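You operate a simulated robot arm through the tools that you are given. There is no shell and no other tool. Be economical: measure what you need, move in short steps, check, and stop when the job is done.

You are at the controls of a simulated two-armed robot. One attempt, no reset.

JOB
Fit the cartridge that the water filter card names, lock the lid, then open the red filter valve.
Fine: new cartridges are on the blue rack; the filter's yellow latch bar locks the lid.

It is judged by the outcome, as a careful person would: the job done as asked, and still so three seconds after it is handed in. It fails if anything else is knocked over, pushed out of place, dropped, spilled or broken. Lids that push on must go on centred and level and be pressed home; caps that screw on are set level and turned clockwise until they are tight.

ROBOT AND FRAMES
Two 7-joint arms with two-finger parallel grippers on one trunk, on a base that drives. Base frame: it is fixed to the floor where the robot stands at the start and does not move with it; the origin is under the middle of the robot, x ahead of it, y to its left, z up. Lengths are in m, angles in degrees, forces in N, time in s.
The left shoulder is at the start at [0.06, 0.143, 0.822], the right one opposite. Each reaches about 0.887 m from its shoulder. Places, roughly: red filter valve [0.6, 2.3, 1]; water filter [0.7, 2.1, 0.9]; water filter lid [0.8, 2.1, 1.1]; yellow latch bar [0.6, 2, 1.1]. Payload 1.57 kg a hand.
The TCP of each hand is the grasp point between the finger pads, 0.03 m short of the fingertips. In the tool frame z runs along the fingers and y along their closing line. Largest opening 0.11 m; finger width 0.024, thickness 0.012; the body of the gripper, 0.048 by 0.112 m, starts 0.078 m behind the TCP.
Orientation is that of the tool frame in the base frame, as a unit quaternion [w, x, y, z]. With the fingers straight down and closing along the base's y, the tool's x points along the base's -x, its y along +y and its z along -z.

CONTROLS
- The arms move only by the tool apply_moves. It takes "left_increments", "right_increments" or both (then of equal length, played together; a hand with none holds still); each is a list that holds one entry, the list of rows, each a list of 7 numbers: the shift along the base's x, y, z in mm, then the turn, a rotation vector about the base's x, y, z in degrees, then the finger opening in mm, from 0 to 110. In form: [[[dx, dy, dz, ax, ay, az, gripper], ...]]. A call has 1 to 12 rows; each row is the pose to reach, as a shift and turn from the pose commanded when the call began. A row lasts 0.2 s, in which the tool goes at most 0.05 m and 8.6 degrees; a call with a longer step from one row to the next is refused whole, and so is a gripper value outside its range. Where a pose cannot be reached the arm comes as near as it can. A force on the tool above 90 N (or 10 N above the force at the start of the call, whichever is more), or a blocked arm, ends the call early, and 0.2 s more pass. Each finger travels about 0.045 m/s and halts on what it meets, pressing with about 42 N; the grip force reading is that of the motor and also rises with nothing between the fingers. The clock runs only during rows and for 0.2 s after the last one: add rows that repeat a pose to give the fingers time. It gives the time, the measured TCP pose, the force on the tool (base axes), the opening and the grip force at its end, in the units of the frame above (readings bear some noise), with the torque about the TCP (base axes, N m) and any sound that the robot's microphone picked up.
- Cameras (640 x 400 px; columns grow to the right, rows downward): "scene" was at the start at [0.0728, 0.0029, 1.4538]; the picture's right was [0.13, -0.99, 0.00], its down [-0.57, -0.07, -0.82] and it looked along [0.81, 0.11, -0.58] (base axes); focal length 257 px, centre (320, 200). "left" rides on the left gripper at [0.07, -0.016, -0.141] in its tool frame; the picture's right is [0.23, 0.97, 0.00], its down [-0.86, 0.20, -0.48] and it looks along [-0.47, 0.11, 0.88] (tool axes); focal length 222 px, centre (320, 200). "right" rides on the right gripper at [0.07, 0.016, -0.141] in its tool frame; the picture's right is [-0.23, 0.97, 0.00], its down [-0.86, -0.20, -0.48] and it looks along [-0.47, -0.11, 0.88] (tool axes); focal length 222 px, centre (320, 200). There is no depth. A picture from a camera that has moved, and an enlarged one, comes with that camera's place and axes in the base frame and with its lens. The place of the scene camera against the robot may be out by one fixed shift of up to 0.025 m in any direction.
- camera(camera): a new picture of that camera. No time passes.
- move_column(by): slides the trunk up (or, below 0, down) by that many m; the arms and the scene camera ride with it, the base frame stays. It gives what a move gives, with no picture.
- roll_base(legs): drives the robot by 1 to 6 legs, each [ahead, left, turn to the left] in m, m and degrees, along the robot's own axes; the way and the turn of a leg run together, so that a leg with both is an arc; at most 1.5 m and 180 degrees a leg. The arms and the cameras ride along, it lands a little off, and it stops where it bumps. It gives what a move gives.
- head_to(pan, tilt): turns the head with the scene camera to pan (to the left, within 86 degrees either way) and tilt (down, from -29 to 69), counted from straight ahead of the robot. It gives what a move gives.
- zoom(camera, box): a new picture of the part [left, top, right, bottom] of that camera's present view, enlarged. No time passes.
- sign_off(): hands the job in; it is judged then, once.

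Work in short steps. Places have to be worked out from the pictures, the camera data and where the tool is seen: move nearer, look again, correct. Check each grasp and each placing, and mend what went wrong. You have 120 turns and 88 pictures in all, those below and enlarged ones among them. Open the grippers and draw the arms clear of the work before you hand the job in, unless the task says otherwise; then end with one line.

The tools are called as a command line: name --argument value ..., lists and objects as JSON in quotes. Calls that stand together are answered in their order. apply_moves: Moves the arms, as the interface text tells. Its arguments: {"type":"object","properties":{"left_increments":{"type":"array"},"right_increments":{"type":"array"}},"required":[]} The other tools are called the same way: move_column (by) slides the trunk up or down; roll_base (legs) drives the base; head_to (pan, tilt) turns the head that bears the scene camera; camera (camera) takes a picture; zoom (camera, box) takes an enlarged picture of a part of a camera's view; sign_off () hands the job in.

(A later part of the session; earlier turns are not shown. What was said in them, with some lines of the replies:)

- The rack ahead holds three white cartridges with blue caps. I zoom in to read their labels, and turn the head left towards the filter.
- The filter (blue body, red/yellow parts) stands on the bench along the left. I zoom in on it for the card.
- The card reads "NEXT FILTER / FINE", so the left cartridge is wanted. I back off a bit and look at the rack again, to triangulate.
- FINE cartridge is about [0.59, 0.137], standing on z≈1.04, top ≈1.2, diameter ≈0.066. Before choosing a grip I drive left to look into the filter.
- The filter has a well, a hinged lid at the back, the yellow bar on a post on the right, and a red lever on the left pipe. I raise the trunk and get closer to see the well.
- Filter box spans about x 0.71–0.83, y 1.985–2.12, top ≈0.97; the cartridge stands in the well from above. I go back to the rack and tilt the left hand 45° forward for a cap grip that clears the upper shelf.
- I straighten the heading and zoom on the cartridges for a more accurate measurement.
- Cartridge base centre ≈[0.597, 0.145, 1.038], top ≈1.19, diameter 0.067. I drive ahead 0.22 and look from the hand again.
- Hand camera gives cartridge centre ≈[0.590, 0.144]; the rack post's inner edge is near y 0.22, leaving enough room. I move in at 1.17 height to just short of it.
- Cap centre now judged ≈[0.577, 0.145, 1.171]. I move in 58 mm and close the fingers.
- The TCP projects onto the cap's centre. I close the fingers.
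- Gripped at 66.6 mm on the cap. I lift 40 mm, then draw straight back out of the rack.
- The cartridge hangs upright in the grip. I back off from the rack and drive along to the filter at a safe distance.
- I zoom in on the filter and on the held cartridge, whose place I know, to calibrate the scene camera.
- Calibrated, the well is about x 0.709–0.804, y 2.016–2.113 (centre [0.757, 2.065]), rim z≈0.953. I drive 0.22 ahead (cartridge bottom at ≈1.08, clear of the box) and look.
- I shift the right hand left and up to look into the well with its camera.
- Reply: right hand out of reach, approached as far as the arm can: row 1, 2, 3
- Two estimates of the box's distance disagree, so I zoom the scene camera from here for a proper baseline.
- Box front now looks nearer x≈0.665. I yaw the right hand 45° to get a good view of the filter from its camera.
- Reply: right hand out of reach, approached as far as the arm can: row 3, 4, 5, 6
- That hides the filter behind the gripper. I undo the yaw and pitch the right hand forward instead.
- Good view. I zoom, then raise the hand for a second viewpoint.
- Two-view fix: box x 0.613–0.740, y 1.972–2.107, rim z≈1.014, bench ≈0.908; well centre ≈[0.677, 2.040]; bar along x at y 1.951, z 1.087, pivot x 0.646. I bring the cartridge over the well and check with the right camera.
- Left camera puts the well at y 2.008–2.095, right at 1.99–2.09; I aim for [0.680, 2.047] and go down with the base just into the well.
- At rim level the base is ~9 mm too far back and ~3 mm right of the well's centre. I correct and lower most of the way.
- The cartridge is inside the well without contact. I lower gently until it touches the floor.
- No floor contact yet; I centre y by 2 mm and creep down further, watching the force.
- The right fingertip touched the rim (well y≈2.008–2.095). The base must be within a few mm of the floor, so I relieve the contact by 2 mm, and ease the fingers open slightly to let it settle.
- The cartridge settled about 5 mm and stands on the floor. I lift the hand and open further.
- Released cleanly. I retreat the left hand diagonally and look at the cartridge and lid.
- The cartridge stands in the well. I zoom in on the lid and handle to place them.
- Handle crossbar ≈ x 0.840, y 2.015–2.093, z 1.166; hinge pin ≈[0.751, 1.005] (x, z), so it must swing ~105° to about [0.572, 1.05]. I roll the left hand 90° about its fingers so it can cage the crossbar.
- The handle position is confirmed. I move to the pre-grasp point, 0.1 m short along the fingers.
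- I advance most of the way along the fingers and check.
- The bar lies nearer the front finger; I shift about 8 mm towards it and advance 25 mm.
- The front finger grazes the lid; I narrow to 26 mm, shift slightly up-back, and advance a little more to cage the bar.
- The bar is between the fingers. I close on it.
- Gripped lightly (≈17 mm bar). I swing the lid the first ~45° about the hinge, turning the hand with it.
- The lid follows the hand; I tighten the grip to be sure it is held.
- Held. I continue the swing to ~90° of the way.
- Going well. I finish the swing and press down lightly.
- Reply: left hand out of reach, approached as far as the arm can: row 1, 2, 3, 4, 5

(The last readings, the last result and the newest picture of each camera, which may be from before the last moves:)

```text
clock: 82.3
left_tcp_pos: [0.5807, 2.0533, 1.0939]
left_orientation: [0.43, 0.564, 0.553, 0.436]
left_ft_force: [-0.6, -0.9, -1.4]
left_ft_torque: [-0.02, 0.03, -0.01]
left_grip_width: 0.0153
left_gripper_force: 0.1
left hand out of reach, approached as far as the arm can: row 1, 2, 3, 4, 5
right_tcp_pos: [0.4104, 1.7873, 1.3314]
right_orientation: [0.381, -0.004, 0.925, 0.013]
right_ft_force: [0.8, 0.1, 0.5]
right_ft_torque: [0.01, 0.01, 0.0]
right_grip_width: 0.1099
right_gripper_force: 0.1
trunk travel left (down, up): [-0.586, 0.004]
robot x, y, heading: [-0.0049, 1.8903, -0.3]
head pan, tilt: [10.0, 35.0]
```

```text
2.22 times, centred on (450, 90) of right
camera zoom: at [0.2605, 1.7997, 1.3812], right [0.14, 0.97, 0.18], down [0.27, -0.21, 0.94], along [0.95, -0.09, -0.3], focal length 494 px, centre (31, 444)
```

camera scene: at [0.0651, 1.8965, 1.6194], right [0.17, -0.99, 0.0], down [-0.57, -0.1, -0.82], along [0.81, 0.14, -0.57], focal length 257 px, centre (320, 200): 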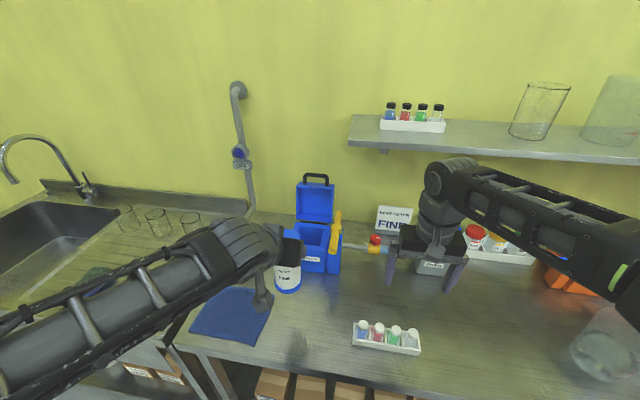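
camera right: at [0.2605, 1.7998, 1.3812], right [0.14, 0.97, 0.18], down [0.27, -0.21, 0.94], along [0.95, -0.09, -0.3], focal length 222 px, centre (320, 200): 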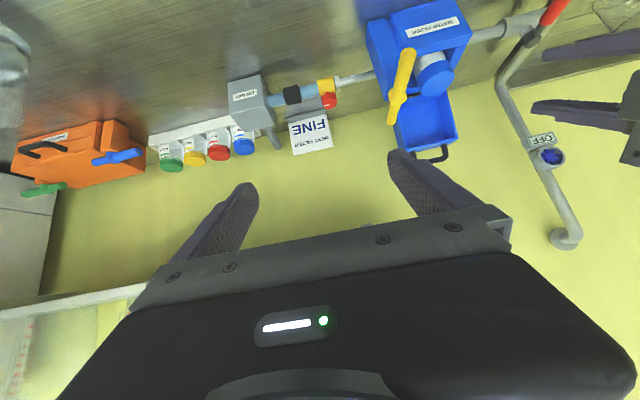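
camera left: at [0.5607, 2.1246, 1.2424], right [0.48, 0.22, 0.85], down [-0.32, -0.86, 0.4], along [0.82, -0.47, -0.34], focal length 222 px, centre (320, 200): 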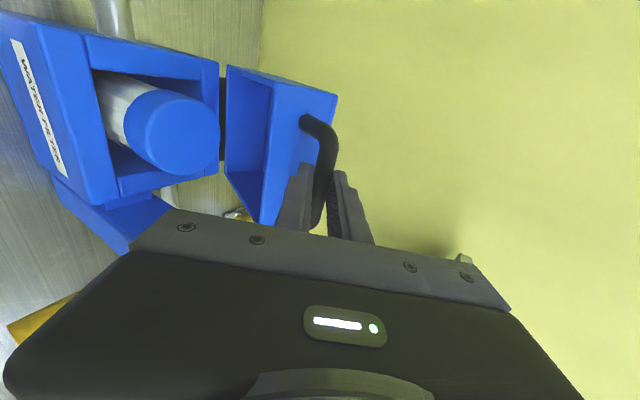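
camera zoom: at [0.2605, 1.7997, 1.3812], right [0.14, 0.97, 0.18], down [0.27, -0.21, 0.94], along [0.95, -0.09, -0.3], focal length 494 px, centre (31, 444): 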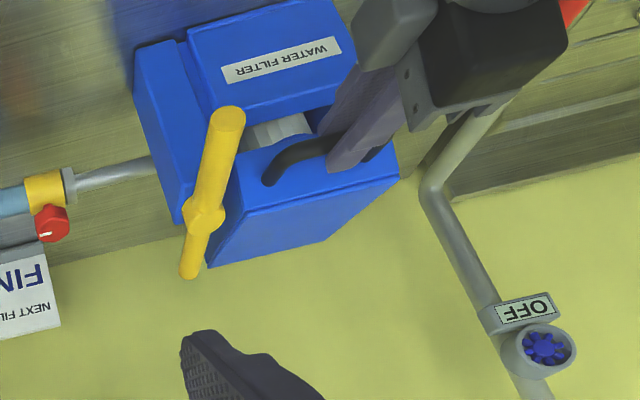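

The arm hit a joint limit with the extra pitch. I try pure translation for the rest.

apply_moves --left_increments '[[[-5, 0, -10, 0, 2, 0, 14.5], [-10, 0, -20, 0, 4, 0, 14.5], [-14, 0, -30, 0, 6, 0, 14.5], [-17, 0, -40, 0, 8, 0, 14.5]]]'

zoom --camera "right" --box '[340, 0, 560, 180]'

```text
clock: 83.3
left_tcp_pos: [0.5644, 2.0531, 1.0514]
left_orientation: [0.39, 0.594, 0.582, 0.394]
left_ft_force: [1.0, 1.3, -1.0]
left_ft_torque: [-0.02, 0.01, 0.02]
left_grip_width: 0.0152
left_gripper_force: 0.6
right_tcp_pos: [0.4106, 1.7874, 1.3324]
right_orientation: [0.381, -0.004, 0.924, 0.012]
right_ft_force: [0.7, -1.2, 0.4]
right_ft_torque: [0.01, -0.03, -0.01]
right_grip_width: 0.1101
right_gripper_force: 0.1
trunk travel left (down, up): [-0.586, 0.004]
robot x, y, heading: [-0.0102, 1.8926, -0.5]
head pan, tilt: [10.0, 35.0]
```

```text
2.22 times, centred on (450, 90) of right
camera zoom: at [0.2607, 1.7997, 1.3812], right [0.14, 0.97, 0.18], down [0.27, -0.21, 0.94], along [0.95, -0.09, -0.3], focal length 494 px, centre (31, 444)
```

zoom: 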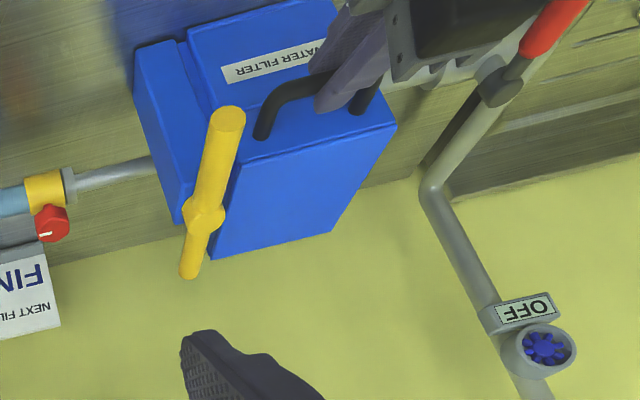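

Nearly shut. I press on down until the force rises.

apply_moves --left_increments '[[[-1, 0, -4, 0, 0, 0, 14.5], [-2, 0, -8, 0, 0, 0, 14.5], [-2, 0, -12, 0, 0, 0, 14.5], [-2, 0, -15, 0, 0, 0, 14.5]]]'

zoom --camera "right" --box '[340, 0, 560, 180]'

```text
clock: 84.3
left_tcp_pos: [0.5622, 2.0528, 1.0414]
left_orientation: [0.393, 0.592, 0.581, 0.397]
left_ft_force: [0.3, -0.2, 20.0]
left_ft_torque: [-0.19, -0.52, 0.08]
left_grip_width: 0.0309
left_gripper_force: 8.8
right_tcp_pos: [0.4093, 1.786, 1.3319]
right_orientation: [0.383, -0.004, 0.924, 0.012]
right_ft_force: [-0.4, -0.1, 0.4]
right_ft_torque: [0.01, 0.0, 0.0]
right_grip_width: 0.11
right_gripper_force: 0.0
trunk travel left (down, up): [-0.586, 0.004]
robot x, y, heading: [-0.0066, 1.8915, -0.3]
head pan, tilt: [10.0, 35.0]
```

```text
2.22 times, centred on (450, 90) of right
camera zoom: at [0.2588, 1.7993, 1.3818], right [0.14, 0.97, 0.18], down [0.27, -0.21, 0.94], along [0.95, -0.09, -0.29], focal length 494 px, centre (31, 444)
```

zoom: 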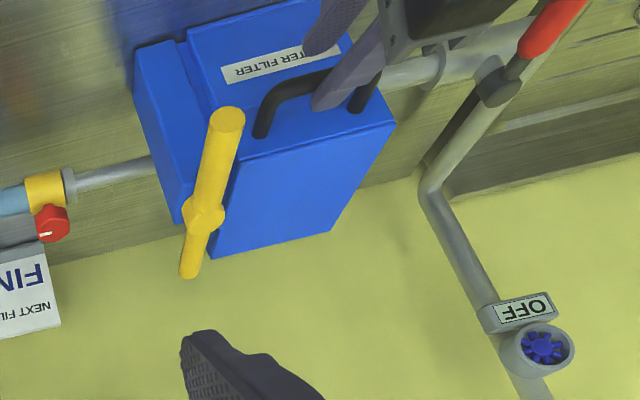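

The lid is home (20 N stop). I release the handle and draw the left hand back and to the left.

apply_moves --left_increments '[[[-2, 0, -6, 0, 0, 0, 30], [-4, 0, -6, 0, 0, 0, 40], [-30, 0, 4, 0, 0, 0, 40], [-60, 0, 16, 0, 0, 0, 40], [-90, 0, 30, 0, 0, 0, 40], [-125, 0, 50, 0, 0, 0, 40], [-150, 30, 70, 0, 0, 0, 40], [-170, 70, 90, 0, 0, 0, 40]]]'

camera --camera "right"

```text
clock: 86.1
left_tcp_pos: [0.4676, 2.1566, 1.1959]
left_orientation: [0.391, 0.593, 0.583, 0.394]
left_ft_force: [0.4, 0.7, 0.7]
left_ft_torque: [-0.04, -0.04, -0.04]
left_grip_width: 0.0399
left_gripper_force: 0.1
left hand out of reach, approached as far as the arm can: row 4, 5, 6, 7, 8
right_tcp_pos: [0.4057, 1.7888, 1.3332]
right_orientation: [0.382, -0.003, 0.924, 0.01]
right_ft_force: [-0.4, -1.1, 0.7]
right_ft_torque: [0.0, -0.05, -0.06]
right_grip_width: 0.1101
right_gripper_force: 0.0
trunk travel left (down, up): [-0.586, 0.004]
robot x, y, heading: [-0.0112, 1.8871, -0.5]
head pan, tilt: [10.0, 35.0]
```

```text
19 pictures are left
camera right: at [0.2568, 1.801, 1.3821], right [0.14, 0.97, 0.18], down [0.27, -0.21, 0.94], along [0.95, -0.09, -0.29], focal length 222 px, centre (320, 200)
```

right: 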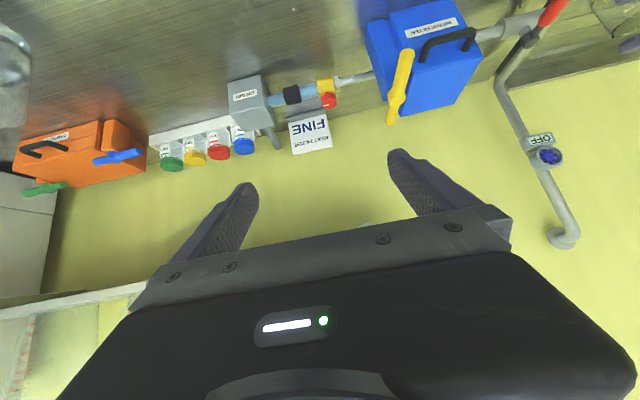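

Lid shut. I shift the base 0.1 m left to bring the right hand within easy reach of the bar.

roll_base --legs '[[0, 0.12, 0.3]]'

apply_moves --right_increments '[[[30, 20, -20, 0, 0, 0, 70], [60, 40, -50, 0, 0, 0, 40], [90, 60, -80, 0, 0, 0, 10], [95, 75, -90, 0, 0, 0, 0], [95, 75, -90, 0, 0, 0, 0], [95, 75, -90, 0, 0, 0, 0]]]'

camera --camera "right"

```text
clock: 87.3
left_tcp_pos: [0.4683, 2.2804, 1.1943]
left_orientation: [0.388, 0.592, 0.585, 0.394]
left_ft_force: [0.6, 0.6, -0.3]
left_ft_torque: [-0.02, -0.02, -0.03]
left_grip_width: 0.0399
left_gripper_force: 0.0
right_tcp_pos: [0.4113, 1.9124, 1.331]
right_orientation: [0.382, -0.009, 0.924, 0.014]
right_ft_force: [1.0, -0.1, 0.4]
right_ft_torque: [-0.02, -0.03, -0.06]
right_grip_width: 0.1099
right_gripper_force: 0.0
trunk travel left (down, up): [-0.586, 0.004]
robot x, y, heading: [-0.0071, 2.0097, 0.2]
head pan, tilt: [10.0, 35.0]
```

```text
clock: 88.7
left_tcp_pos: [0.4676, 2.2792, 1.1945]
left_orientation: [0.388, 0.593, 0.585, 0.395]
left_ft_force: [0.4, 0.6, 0.1]
left_ft_torque: [-0.02, 0.02, 0.0]
left_grip_width: 0.0401
left_gripper_force: 0.1
right_tcp_pos: [0.506, 1.9867, 1.2406]
right_orientation: [0.381, -0.008, 0.924, 0.014]
right_ft_force: [0.2, -0.5, -0.8]
right_ft_torque: [0.0, -0.01, 0.0]
right_grip_width: 0.0002
right_gripper_force: 4.7
trunk travel left (down, up): [-0.586, 0.004]
robot x, y, heading: [-0.0087, 2.0099, 0.1]
head pan, tilt: [10.0, 35.0]
```

```text
18 pictures are left
camera right: at [0.3559, 1.9975, 1.2909], right [0.14, 0.97, 0.18], down [0.27, -0.21, 0.94], along [0.95, -0.08, -0.3], focal length 222 px, centre (320, 200)
```

right: 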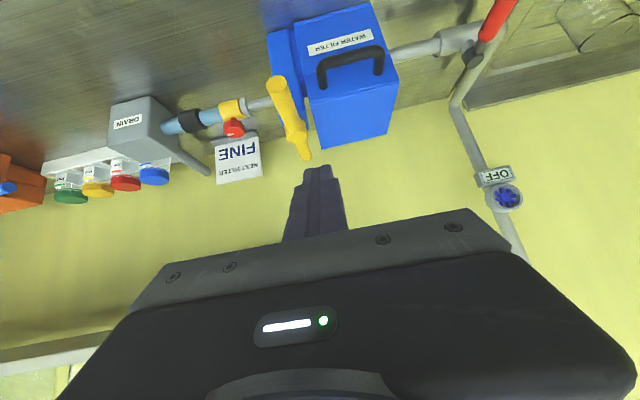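

Bar's near end ≈[0.549, 1.958, 1.087], as expected. I lower the closed right fingers into the gap on its left side.

apply_moves --right_increments '[[[10, 3, -30, 0, 0, 0, 0], [25, 3, -65, 0, 0, 0, 0], [40, 3, -100, 0, 0, 0, 0], [57, 3, -130, 0, 0, 0, 0], [59, 3, -140, 0, 0, 0, 0], [59, 3, -140, 0, 0, 0, 0]]]'

camera --camera "right"

```text
clock: 90.1
left_tcp_pos: [0.4671, 2.2784, 1.1936]
left_orientation: [0.388, 0.592, 0.585, 0.395]
left_ft_force: [0.1, 0.0, -1.2]
left_ft_torque: [0.0, 0.0, -0.02]
left_grip_width: 0.0401
left_gripper_force: 0.0
right_tcp_pos: [0.5649, 1.9898, 1.1004]
right_orientation: [0.381, -0.008, 0.924, 0.014]
right_ft_force: [0.3, -0.4, -0.1]
right_ft_torque: [-0.01, -0.01, 0.03]
right_grip_width: 0.0001
right_gripper_force: 21.8
trunk travel left (down, up): [-0.586, 0.004]
robot x, y, heading: [-0.0106, 2.0118, 0.4]
head pan, tilt: [10.0, 35.0]
```

```text
17 pictures are left
camera right: at [0.415, 2.0011, 1.1505], right [0.14, 0.97, 0.18], down [0.27, -0.21, 0.94], along [0.95, -0.08, -0.3], focal length 222 px, centre (320, 200)
```

right: 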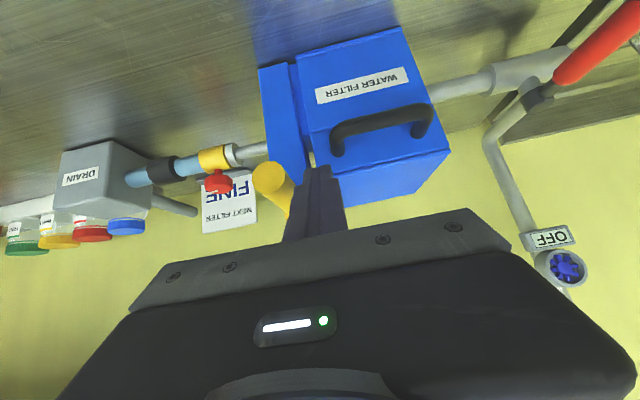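

The fingers are beside the bar, in the free gap. I sweep gently toward −y along the bar's arc, watching force.

apply_moves --right_increments '[[[-5, -14, 0, 0, 0, 0, 0], [-8, -25, 0, 0, 0, 0, 0], [-9, -34, 0, 0, 0, 0, 0], [-9, -43, 0, 0, 0, 0, 0], [-7, -55, 0, 0, 0, 0, 0]]]'

camera --camera "right"

```text
clock: 91.3
left_tcp_pos: [0.4662, 2.2785, 1.1956]
left_orientation: [0.389, 0.592, 0.585, 0.395]
left_ft_force: [1.2, -0.2, -0.7]
left_ft_torque: [0.01, -0.02, -0.03]
left_grip_width: 0.04
left_gripper_force: 0.1
right_tcp_pos: [0.5588, 1.9344, 1.1016]
right_orientation: [0.381, -0.008, 0.924, 0.014]
right_ft_force: [0.6, 0.9, 1.0]
right_ft_torque: [-0.02, -0.01, 0.01]
right_grip_width: 0.0
right_gripper_force: 21.5
trunk travel left (down, up): [-0.586, 0.004]
robot x, y, heading: [-0.007, 2.0111, 0.0]
head pan, tilt: [10.0, 35.0]
```

```text
16 pictures are left
camera right: at [0.4087, 1.9457, 1.1512], right [0.14, 0.97, 0.18], down [0.27, -0.21, 0.94], along [0.95, -0.08, -0.3], focal length 222 px, centre (320, 200)
```

right: 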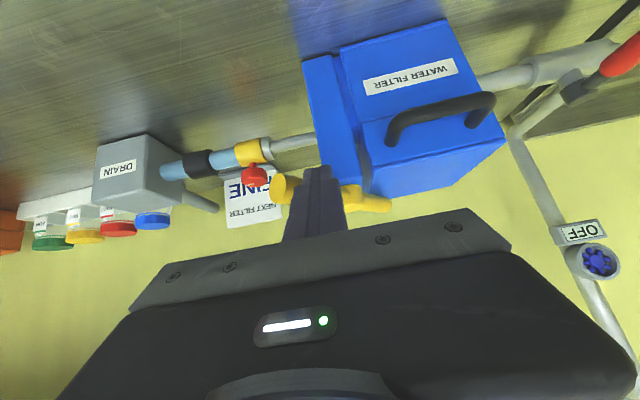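

The bar turns freely that way. I carry on to a full 90°.

apply_moves --right_increments '[[[6, -20, 0, 0, 0, 0, 0], [11, -29, 0, 0, 0, 0, 0], [16, -36, 0, 0, 0, 0, 0], [23, -43, 0, 0, 0, 0, 0], [30, -49, 0, 0, 0, 0, 0], [39, -54, 0, 0, 0, 0, 0], [47, -58, 0, 0, 0, 0, 0]]]'

camera --camera "right"

```text
clock: 92.9
left_tcp_pos: [0.4675, 2.279, 1.1951]
left_orientation: [0.389, 0.592, 0.585, 0.395]
left_ft_force: [-0.3, -1.0, 0.7]
left_ft_torque: [0.02, -0.02, -0.01]
left_grip_width: 0.0397
left_gripper_force: 0.1
right_tcp_pos: [0.6064, 1.8741, 1.101]
right_orientation: [0.381, -0.007, 0.924, 0.013]
right_ft_force: [-0.2, 0.6, 0.2]
right_ft_torque: [-0.02, 0.04, 0.0]
right_grip_width: 0.0
right_gripper_force: 21.4
trunk travel left (down, up): [-0.586, 0.004]
robot x, y, heading: [-0.0088, 2.012, 0.1]
head pan, tilt: [10.0, 35.0]
```

```text
15 pictures are left
camera right: at [0.4561, 1.886, 1.1506], right [0.14, 0.97, 0.18], down [0.27, -0.21, 0.94], along [0.95, -0.08, -0.3], focal length 222 px, centre (320, 200)
```

right: 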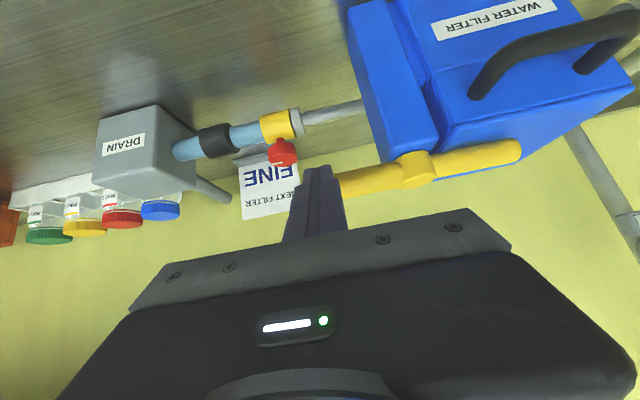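

The bar is at roughly 80–85°. I push a few more mm to finish the turn, watching for the stop.

apply_moves --right_increments '[[[4, -1, 0, 0, 0, 0, 0], [8, -2, 0, 0, 0, 0, 0], [11, -2, 0, 0, 0, 0, 0], [14, -2, 0, 0, 0, 0, 0]]]'

camera --camera "right"

```text
clock: 93.9
left_tcp_pos: [0.4601, 2.2785, 1.1979]
left_orientation: [0.39, 0.591, 0.584, 0.397]
left_ft_force: [0.3, -0.5, 0.2]
left_ft_torque: [0.0, 0.01, -0.01]
left_grip_width: 0.04
left_gripper_force: 0.0
right_tcp_pos: [0.6096, 1.8745, 1.1014]
right_orientation: [0.38, -0.008, 0.925, 0.013]
right_ft_force: [-54.3, 0.9, 0.0]
right_ft_torque: [-0.32, 0.68, 0.2]
right_grip_width: 0.0
right_gripper_force: 21.2
trunk travel left (down, up): [-0.586, 0.004]
robot x, y, heading: [-0.0096, 2.01, 0.1]
head pan, tilt: [10.0, 35.0]
```

```text
14 pictures are left
camera right: at [0.4606, 1.8851, 1.1516], right [0.14, 0.97, 0.18], down [0.28, -0.21, 0.94], along [0.95, -0.08, -0.3], focal length 222 px, centre (320, 200)
```

right: 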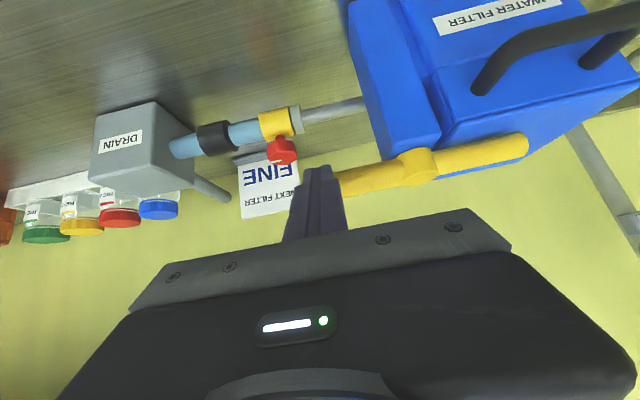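

54 N against the stop: the bar is fully across the lid. I withdraw the right hand, and roll the left hand back for the valve.

apply_moves --right_increments '[[[-12, 0, 0, 0, 0, 0, 0], [-30, -10, 20, 0, 0, 0, 0], [-60, -20, 50, 0, 0, 0, 0], [-100, -30, 80, 0, 0, 0, 0], [-140, -40, 100, 0, 0, 0, 20], [-170, -50, 110, 0, 0, 0, 40], [-200, -60, 120, 0, 0, 0, 60], [-200, -60, 120, 0, 0, 0, 80], [-200, -60, 120, 0, 0, 0, 80], [-200, -60, 120, 0, 0, 0, 80]]]' --left_increments '[[[-5, 0, 5, -7.8, 0, 3.4, 40], [-10, 0, 10, -15.6, 0, 6.8, 40], [-15, 0, 15, -23.4, 0, 10.2, 40], [-20, 0, 20, -31.2, 0, 13.6, 40], [-25, 0, 25, -39, 0, 17, 40], [-30, 0, 30, -46.8, 0, 20.4, 40], [-35, 0, 35, -54.6, 0, 23.8, 40], [-40, 0, 40, -62.4, 0, 27.2, 40], [-45, 0, 45, -70.2, 0, 30.6, 40], [-50, 0, 50, -78, 0, 34, 40]]]'

head_to --pan 20 --tilt 40

camera --camera "scene"

camera --camera "left"

```text
refused: row 4 steps farther than a row can; nothing moved
```

```text
clock: 94.6
left_tcp_pos: [0.4602, 2.28, 1.1977]
left_orientation: [0.39, 0.591, 0.584, 0.397]
left_ft_force: [-0.1, -0.8, 0.0]
left_ft_torque: [-0.01, -0.02, 0.0]
left_grip_width: 0.0398
left_gripper_force: 0.1
right_tcp_pos: [0.6093, 1.8746, 1.1008]
right_orientation: [0.381, -0.009, 0.924, 0.013]
right_ft_force: [-58.1, 2.3, 0.0]
right_ft_torque: [-0.07, 0.73, 0.11]
right_grip_width: 0.0
right_gripper_force: 21.5
trunk travel left (down, up): [-0.586, 0.004]
robot x, y, heading: [-0.0082, 2.0075, -0.0]
head pan, tilt: [20.0, 40.0]
```

```text
13 pictures are left
camera scene: at [0.0467, 2.0308, 1.6122], right [0.34, -0.94, 0.0], down [-0.6, -0.22, -0.77], along [0.72, 0.26, -0.64], focal length 257 px, centre (320, 200)
```

scene: 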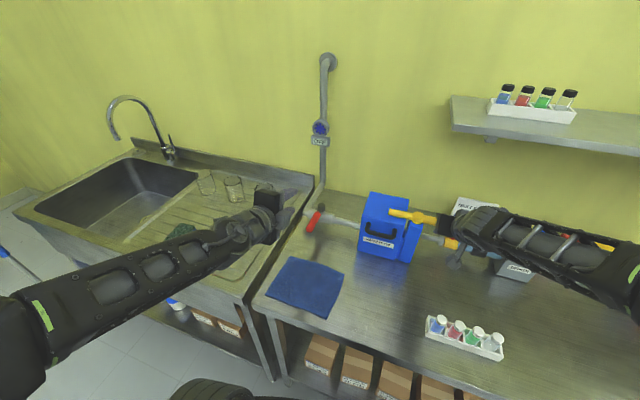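

```text
12 pictures are left
camera left: at [0.3237, 2.3485, 1.2382], right [0.37, 0.21, 0.9], down [-0.37, -0.86, 0.35], along [0.85, -0.47, -0.24], focal length 222 px, centre (320, 200)
```

left: 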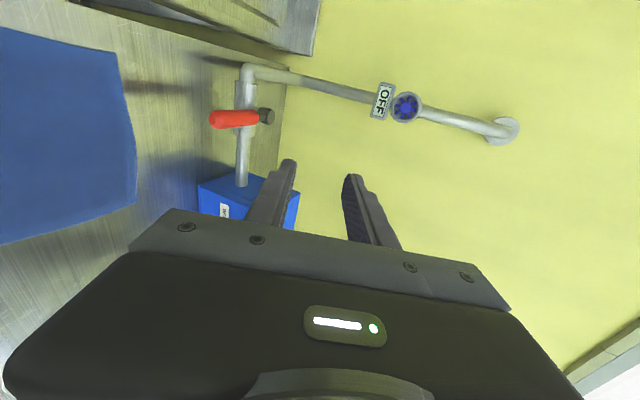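

The lever points at −x from pivot ≈[0.683, 2.270, 1.0] to tip ≈[0.562, 2.271, 1.0]. I redo the withdrawal with smaller steps.

apply_moves --right_increments '[[[-18, 0, 0, 0, 0, 0, 0], [-35, -8, 20, 0, 0, 0, 0], [-60, -15, 45, 0, 0, 0, 0], [-90, -20, 70, 0, 0, 0, 0], [-120, -30, 90, 0, 0, 0, 10], [-150, -40, 110, 0, 0, 0, 20], [-180, -50, 120, 0, 0, 0, 40], [-200, -60, 130, 0, 0, 0, 60], [-200, -60, 130, 0, 0, 0, 80], [-200, -60, 130, 0, 0, 0, 80], [-200, -60, 130, 0, 0, 0, 80]]]' --left_increments '[[[-4, 0, 5, -7.5, 0, 3.2, 40], [-8, 0, 10, -15, 0, 6.5, 40], [-12, 0, 15, -22.5, 0, 9.7, 40], [-16, 0, 20, -30, 0, 13, 40], [-20, 0, 25, -37.5, 0, 16.2, 30], [-24, 0, 30, -45, 0, 19.5, 20], [-28, 0, 35, -52.5, 0, 22.7, 10], [-32, 0, 40, -60, 0, 26, 0], [-36, 0, 45, -67.5, 0, 29.2, 0], [-40, 0, 50, -75, 0, 32.4, 0], [-40, 0, 50, -82.6, 0, 35.7, 0]]]'

apply_moves --left_increments '[[[0, 10, 0, 0, 7, 0, 0], [10, 20, 0, 0, 14, 0, 0], [20, 30, 0, 0, 21, 0, 0], [30, 35, -10, 0, 27, 0, 0], [30, 35, -10, 0, 27, 0, 0]]]'

```text
clock: 97.0
left_tcp_pos: [0.4278, 2.28, 1.2446]
left_orientation: [0.548, 0.001, 0.836, 0.009]
left_ft_force: [-0.2, 0.0, 0.1]
left_ft_torque: [0.01, -0.02, 0.0]
left_grip_width: 0.0003
left_gripper_force: 21.9
right_tcp_pos: [0.4201, 1.8134, 1.2322]
right_orientation: [0.381, -0.008, 0.924, 0.014]
right_ft_force: [0.4, -0.2, 0.8]
right_ft_torque: [-0.01, -0.01, 0.02]
right_grip_width: 0.0801
right_gripper_force: 0.1
trunk travel left (down, up): [-0.586, 0.004]
robot x, y, heading: [-0.0098, 2.0074, 0.2]
head pan, tilt: [20.0, 40.0]
```

```text
clock: 98.2
left_tcp_pos: [0.4586, 2.3144, 1.2349]
left_orientation: [0.338, 0.004, 0.941, 0.008]
left_ft_force: [-0.1, -0.5, -0.6]
left_ft_torque: [0.03, 0.02, 0.03]
left_grip_width: 0.0
left_gripper_force: 21.7
right_tcp_pos: [0.4197, 1.8131, 1.2321]
right_orientation: [0.382, -0.008, 0.924, 0.014]
right_ft_force: [0.5, -0.1, -0.6]
right_ft_torque: [-0.01, 0.04, -0.03]
right_grip_width: 0.0801
right_gripper_force: 0.1
trunk travel left (down, up): [-0.586, 0.004]
robot x, y, heading: [-0.0099, 2.013, 0.2]
head pan, tilt: [20.0, 40.0]
```

I lower the closed left fingers beside the lever on its +y side.

apply_moves --left_increments '[[[20, -4, -40, 0, 0, 0, 0], [40, -8, -80, 0, 0, 0, 0], [60, -8, -120, 0, 0, 0, 0], [80, -8, -155, 0, 0, 0, 0], [100, -8, -190, 0, 0, 0, 0], [118, -8, -223, 0, 0, 0, 0], [118, -8, -223, 0, 0, 0, 0]]]'

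camera --camera "left"

```text
clock: 99.8
left_tcp_pos: [0.5767, 2.3043, 1.0121]
left_orientation: [0.339, 0.004, 0.941, 0.008]
left_ft_force: [-0.2, 0.0, 0.0]
left_ft_torque: [0.01, -0.03, -0.01]
left_grip_width: 0.0
left_gripper_force: 21.2
right_tcp_pos: [0.4185, 1.8119, 1.2327]
right_orientation: [0.382, -0.008, 0.924, 0.013]
right_ft_force: [-0.5, -0.3, 1.1]
right_ft_torque: [-0.02, 0.01, 0.0]
right_grip_width: 0.0798
right_gripper_force: 0.1
trunk travel left (down, up): [-0.586, 0.004]
robot x, y, heading: [-0.0094, 2.011, 0.2]
head pan, tilt: [20.0, 40.0]
```

```text
11 pictures are left
camera left: at [0.4331, 2.2876, 1.0776], right [-0.17, 0.98, -0.13], down [0.36, 0.18, 0.92], along [0.92, 0.11, -0.38], focal length 222 px, centre (320, 200)
```

left: 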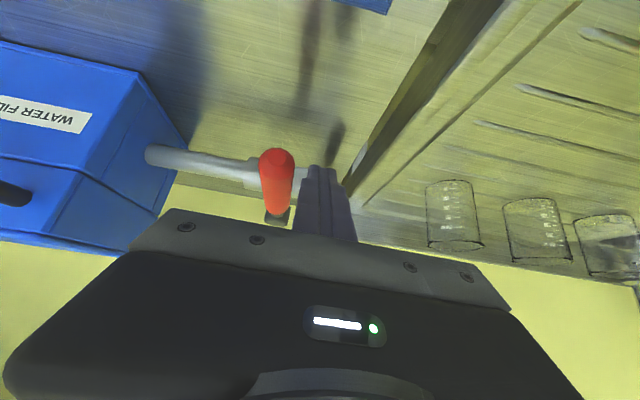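

Fingers are right beside the lever. I push gently toward −y.

apply_moves --left_increments '[[[0, -8, 0, 0, 0, 0, 0], [0, -14, 0, 0, 0, 0, 0], [0, -20, 0, 0, 0, 0, 0], [0, -26, 0, 0, 0, 0, 0]]]'

```text
clock: 100.8
left_tcp_pos: [0.5776, 2.2781, 1.0132]
left_orientation: [0.338, 0.006, 0.941, 0.008]
left_ft_force: [-1.1, -1.2, 1.5]
left_ft_torque: [0.02, -0.02, -0.02]
left_grip_width: 0.0
left_gripper_force: 21.4
right_tcp_pos: [0.4189, 1.8111, 1.2311]
right_orientation: [0.381, -0.008, 0.924, 0.014]
right_ft_force: [0.0, 0.3, 0.9]
right_ft_torque: [0.02, 0.01, 0.0]
right_grip_width: 0.0798
right_gripper_force: 0.0
trunk travel left (down, up): [-0.586, 0.004]
robot x, y, heading: [-0.0093, 2.0106, 0.2]
head pan, tilt: [20.0, 40.0]
```

The lever yields. I follow its arc toward 90°, sliding slightly inward and staying clear of the filter.

apply_moves --left_increments '[[[0, -18, 3, 0, 0, 0, 0], [0, -35, 5, 0, 0, 0, 0], [9, -48, 7, 0, 0, 0, 0], [21, -59, 8, 0, 0, 0, 0], [32, -67, 8, 0, 0, 0, 0], [44, -74, 8, 0, 0, 0, 0]]]'

camera --camera "left"

```text
clock: 102.2
left_tcp_pos: [0.6194, 2.2061, 1.0178]
left_orientation: [0.338, 0.005, 0.941, 0.008]
left_ft_force: [0.4, 0.5, 0.0]
left_ft_torque: [-0.01, 0.02, -0.02]
left_grip_width: 0.0002
left_gripper_force: 22.1
right_tcp_pos: [0.4196, 1.8124, 1.2317]
right_orientation: [0.381, -0.008, 0.924, 0.014]
right_ft_force: [-0.1, 0.5, -0.5]
right_ft_torque: [0.0, 0.03, -0.01]
right_grip_width: 0.0801
right_gripper_force: 0.0
trunk travel left (down, up): [-0.586, 0.004]
robot x, y, heading: [-0.0117, 2.0063, 0.3]
head pan, tilt: [20.0, 40.0]
```

```text
10 pictures are left
camera left: at [0.4759, 2.1889, 1.0836], right [-0.17, 0.98, -0.13], down [0.36, 0.18, 0.92], along [0.92, 0.11, -0.38], focal length 222 px, centre (320, 200)
```

left: 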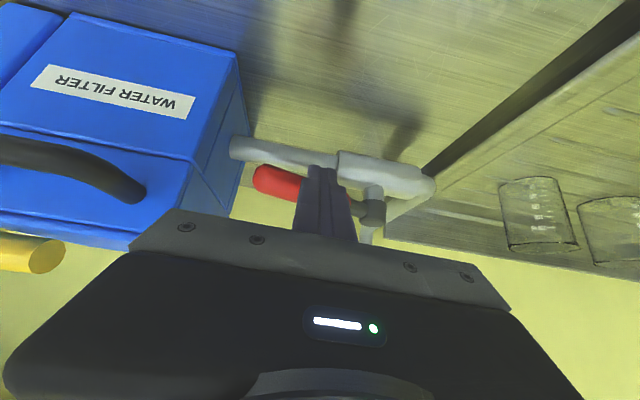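

Nearly parallel to the pipe. I finish the push until the stop is felt.

apply_moves --left_increments '[[[7, -3, 0, 0, 0, 0, 0], [13, -5, 0, 0, 0, 0, 0], [19, -7, 0, 0, 0, 0, 0], [24, -8, 0, 0, 0, 0, 0], [28, -8, 0, 0, 0, 0, 0], [32, -8, 0, 0, 0, 0, 0]]]'

camera --camera "left"

```text
clock: 103.6
left_tcp_pos: [0.6446, 2.1978, 1.0211]
left_orientation: [0.337, 0.004, 0.941, 0.008]
left_ft_force: [-34.0, -0.8, 2.9]
left_ft_torque: [-0.49, 0.43, 0.04]
left_grip_width: 0.0
left_gripper_force: 21.3
right_tcp_pos: [0.4152, 1.813, 1.2341]
right_orientation: [0.382, -0.009, 0.924, 0.015]
right_ft_force: [0.5, 0.5, 0.7]
right_ft_torque: [0.01, 0.02, -0.02]
right_grip_width: 0.08
right_gripper_force: 0.0
trunk travel left (down, up): [-0.586, 0.004]
robot x, y, heading: [-0.0109, 2.009, 0.3]
head pan, tilt: [20.0, 40.0]
```

```text
9 pictures are left
camera left: at [0.5017, 2.1799, 1.0859], right [-0.17, 0.98, -0.13], down [0.36, 0.18, 0.92], along [0.92, 0.12, -0.38], focal length 222 px, centre (320, 200)
```

left: 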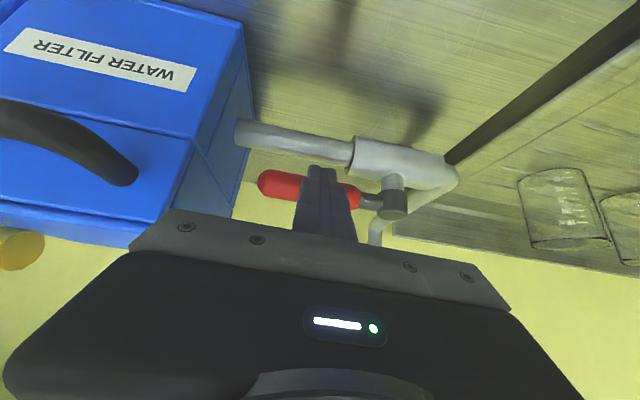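

The stop is reached (34 N); the lever lies along the pipe. I withdraw the left hand and take a final look.

apply_moves --left_increments '[[[-20, 2, 3, 0, 0, 0, 0], [-45, 5, 20, 0, 0, 0, 0], [-75, 10, 50, 0, 0, 0, 0], [-105, 20, 80, 0, 0, 0, 0], [-135, 30, 110, 0, 0, 0, 20], [-170, 40, 140, 0, 0, 0, 40], [-200, 50, 170, 0, 0, 0, 60], [-220, 60, 200, 0, 0, 0, 80], [-220, 60, 200, 0, 0, 0, 80], [-220, 60, 200, 0, 0, 0, 80]]]'

zoom --camera "scene" --box '[270, 100, 510, 290]'

camera --camera "left"

camera --camera "right"

```text
clock: 105.8
left_tcp_pos: [0.4292, 2.2595, 1.2178]
left_orientation: [0.339, 0.004, 0.941, 0.009]
left_ft_force: [0.0, 0.0, -0.4]
left_ft_torque: [0.02, 0.02, 0.02]
left_grip_width: 0.0799
left_gripper_force: 0.1
right_tcp_pos: [0.42, 1.8116, 1.2314]
right_orientation: [0.382, -0.008, 0.924, 0.015]
right_ft_force: [-1.2, -0.5, -0.4]
right_ft_torque: [0.01, 0.04, 0.03]
right_grip_width: 0.08
right_gripper_force: 0.1
trunk travel left (down, up): [-0.586, 0.004]
robot x, y, heading: [-0.0081, 2.0085, 0.2]
head pan, tilt: [20.0, 40.0]
```

```text
2.11 times, centred on (390, 195) of scene
camera zoom: at [0.0561, 2.0304, 1.6119], right [0.35, -0.94, 0.0], down [-0.6, -0.22, -0.77], along [0.72, 0.26, -0.64], focal length 541 px, centre (173, 210)
```

zoom: 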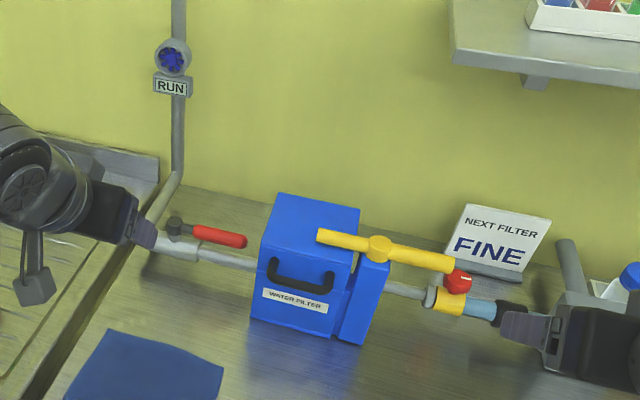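

```text
7 pictures are left
camera left: at [0.2862, 2.242, 1.2844], right [-0.17, 0.98, -0.13], down [0.36, 0.18, 0.92], along [0.92, 0.11, -0.38], focal length 222 px, centre (320, 200)
```

left: 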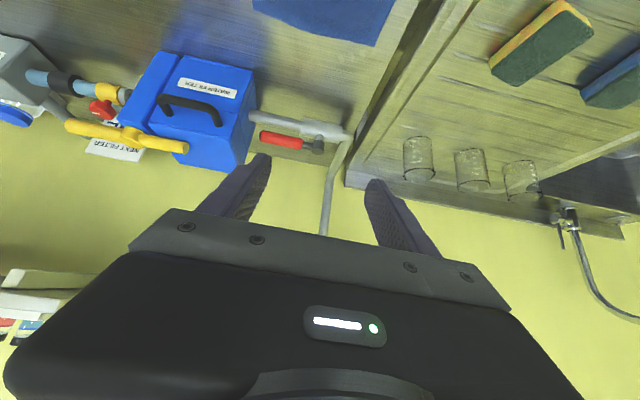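

```text
6 pictures are left
camera right: at [0.2692, 1.8238, 1.2815], right [0.14, 0.97, 0.18], down [0.27, -0.21, 0.94], along [0.95, -0.08, -0.3], focal length 222 px, centre (320, 200)
```

right: 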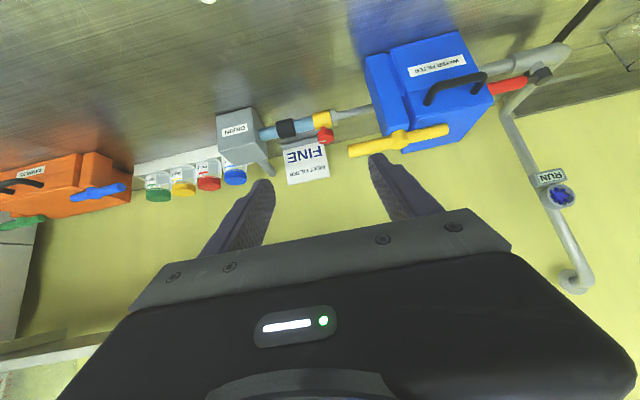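

The flow sign now reads RUN, the lid is shut with the yellow bar across it, nothing else has been disturbed, and both arms are clear. I hand the job in.

sign_off

```text
The job is handed in.
```

The FINE cartridge is in the filter as the card asks, the lid is shut and locked by the yellow latch bar, and the red valve is open, with the pipe's sign now reading RUN.
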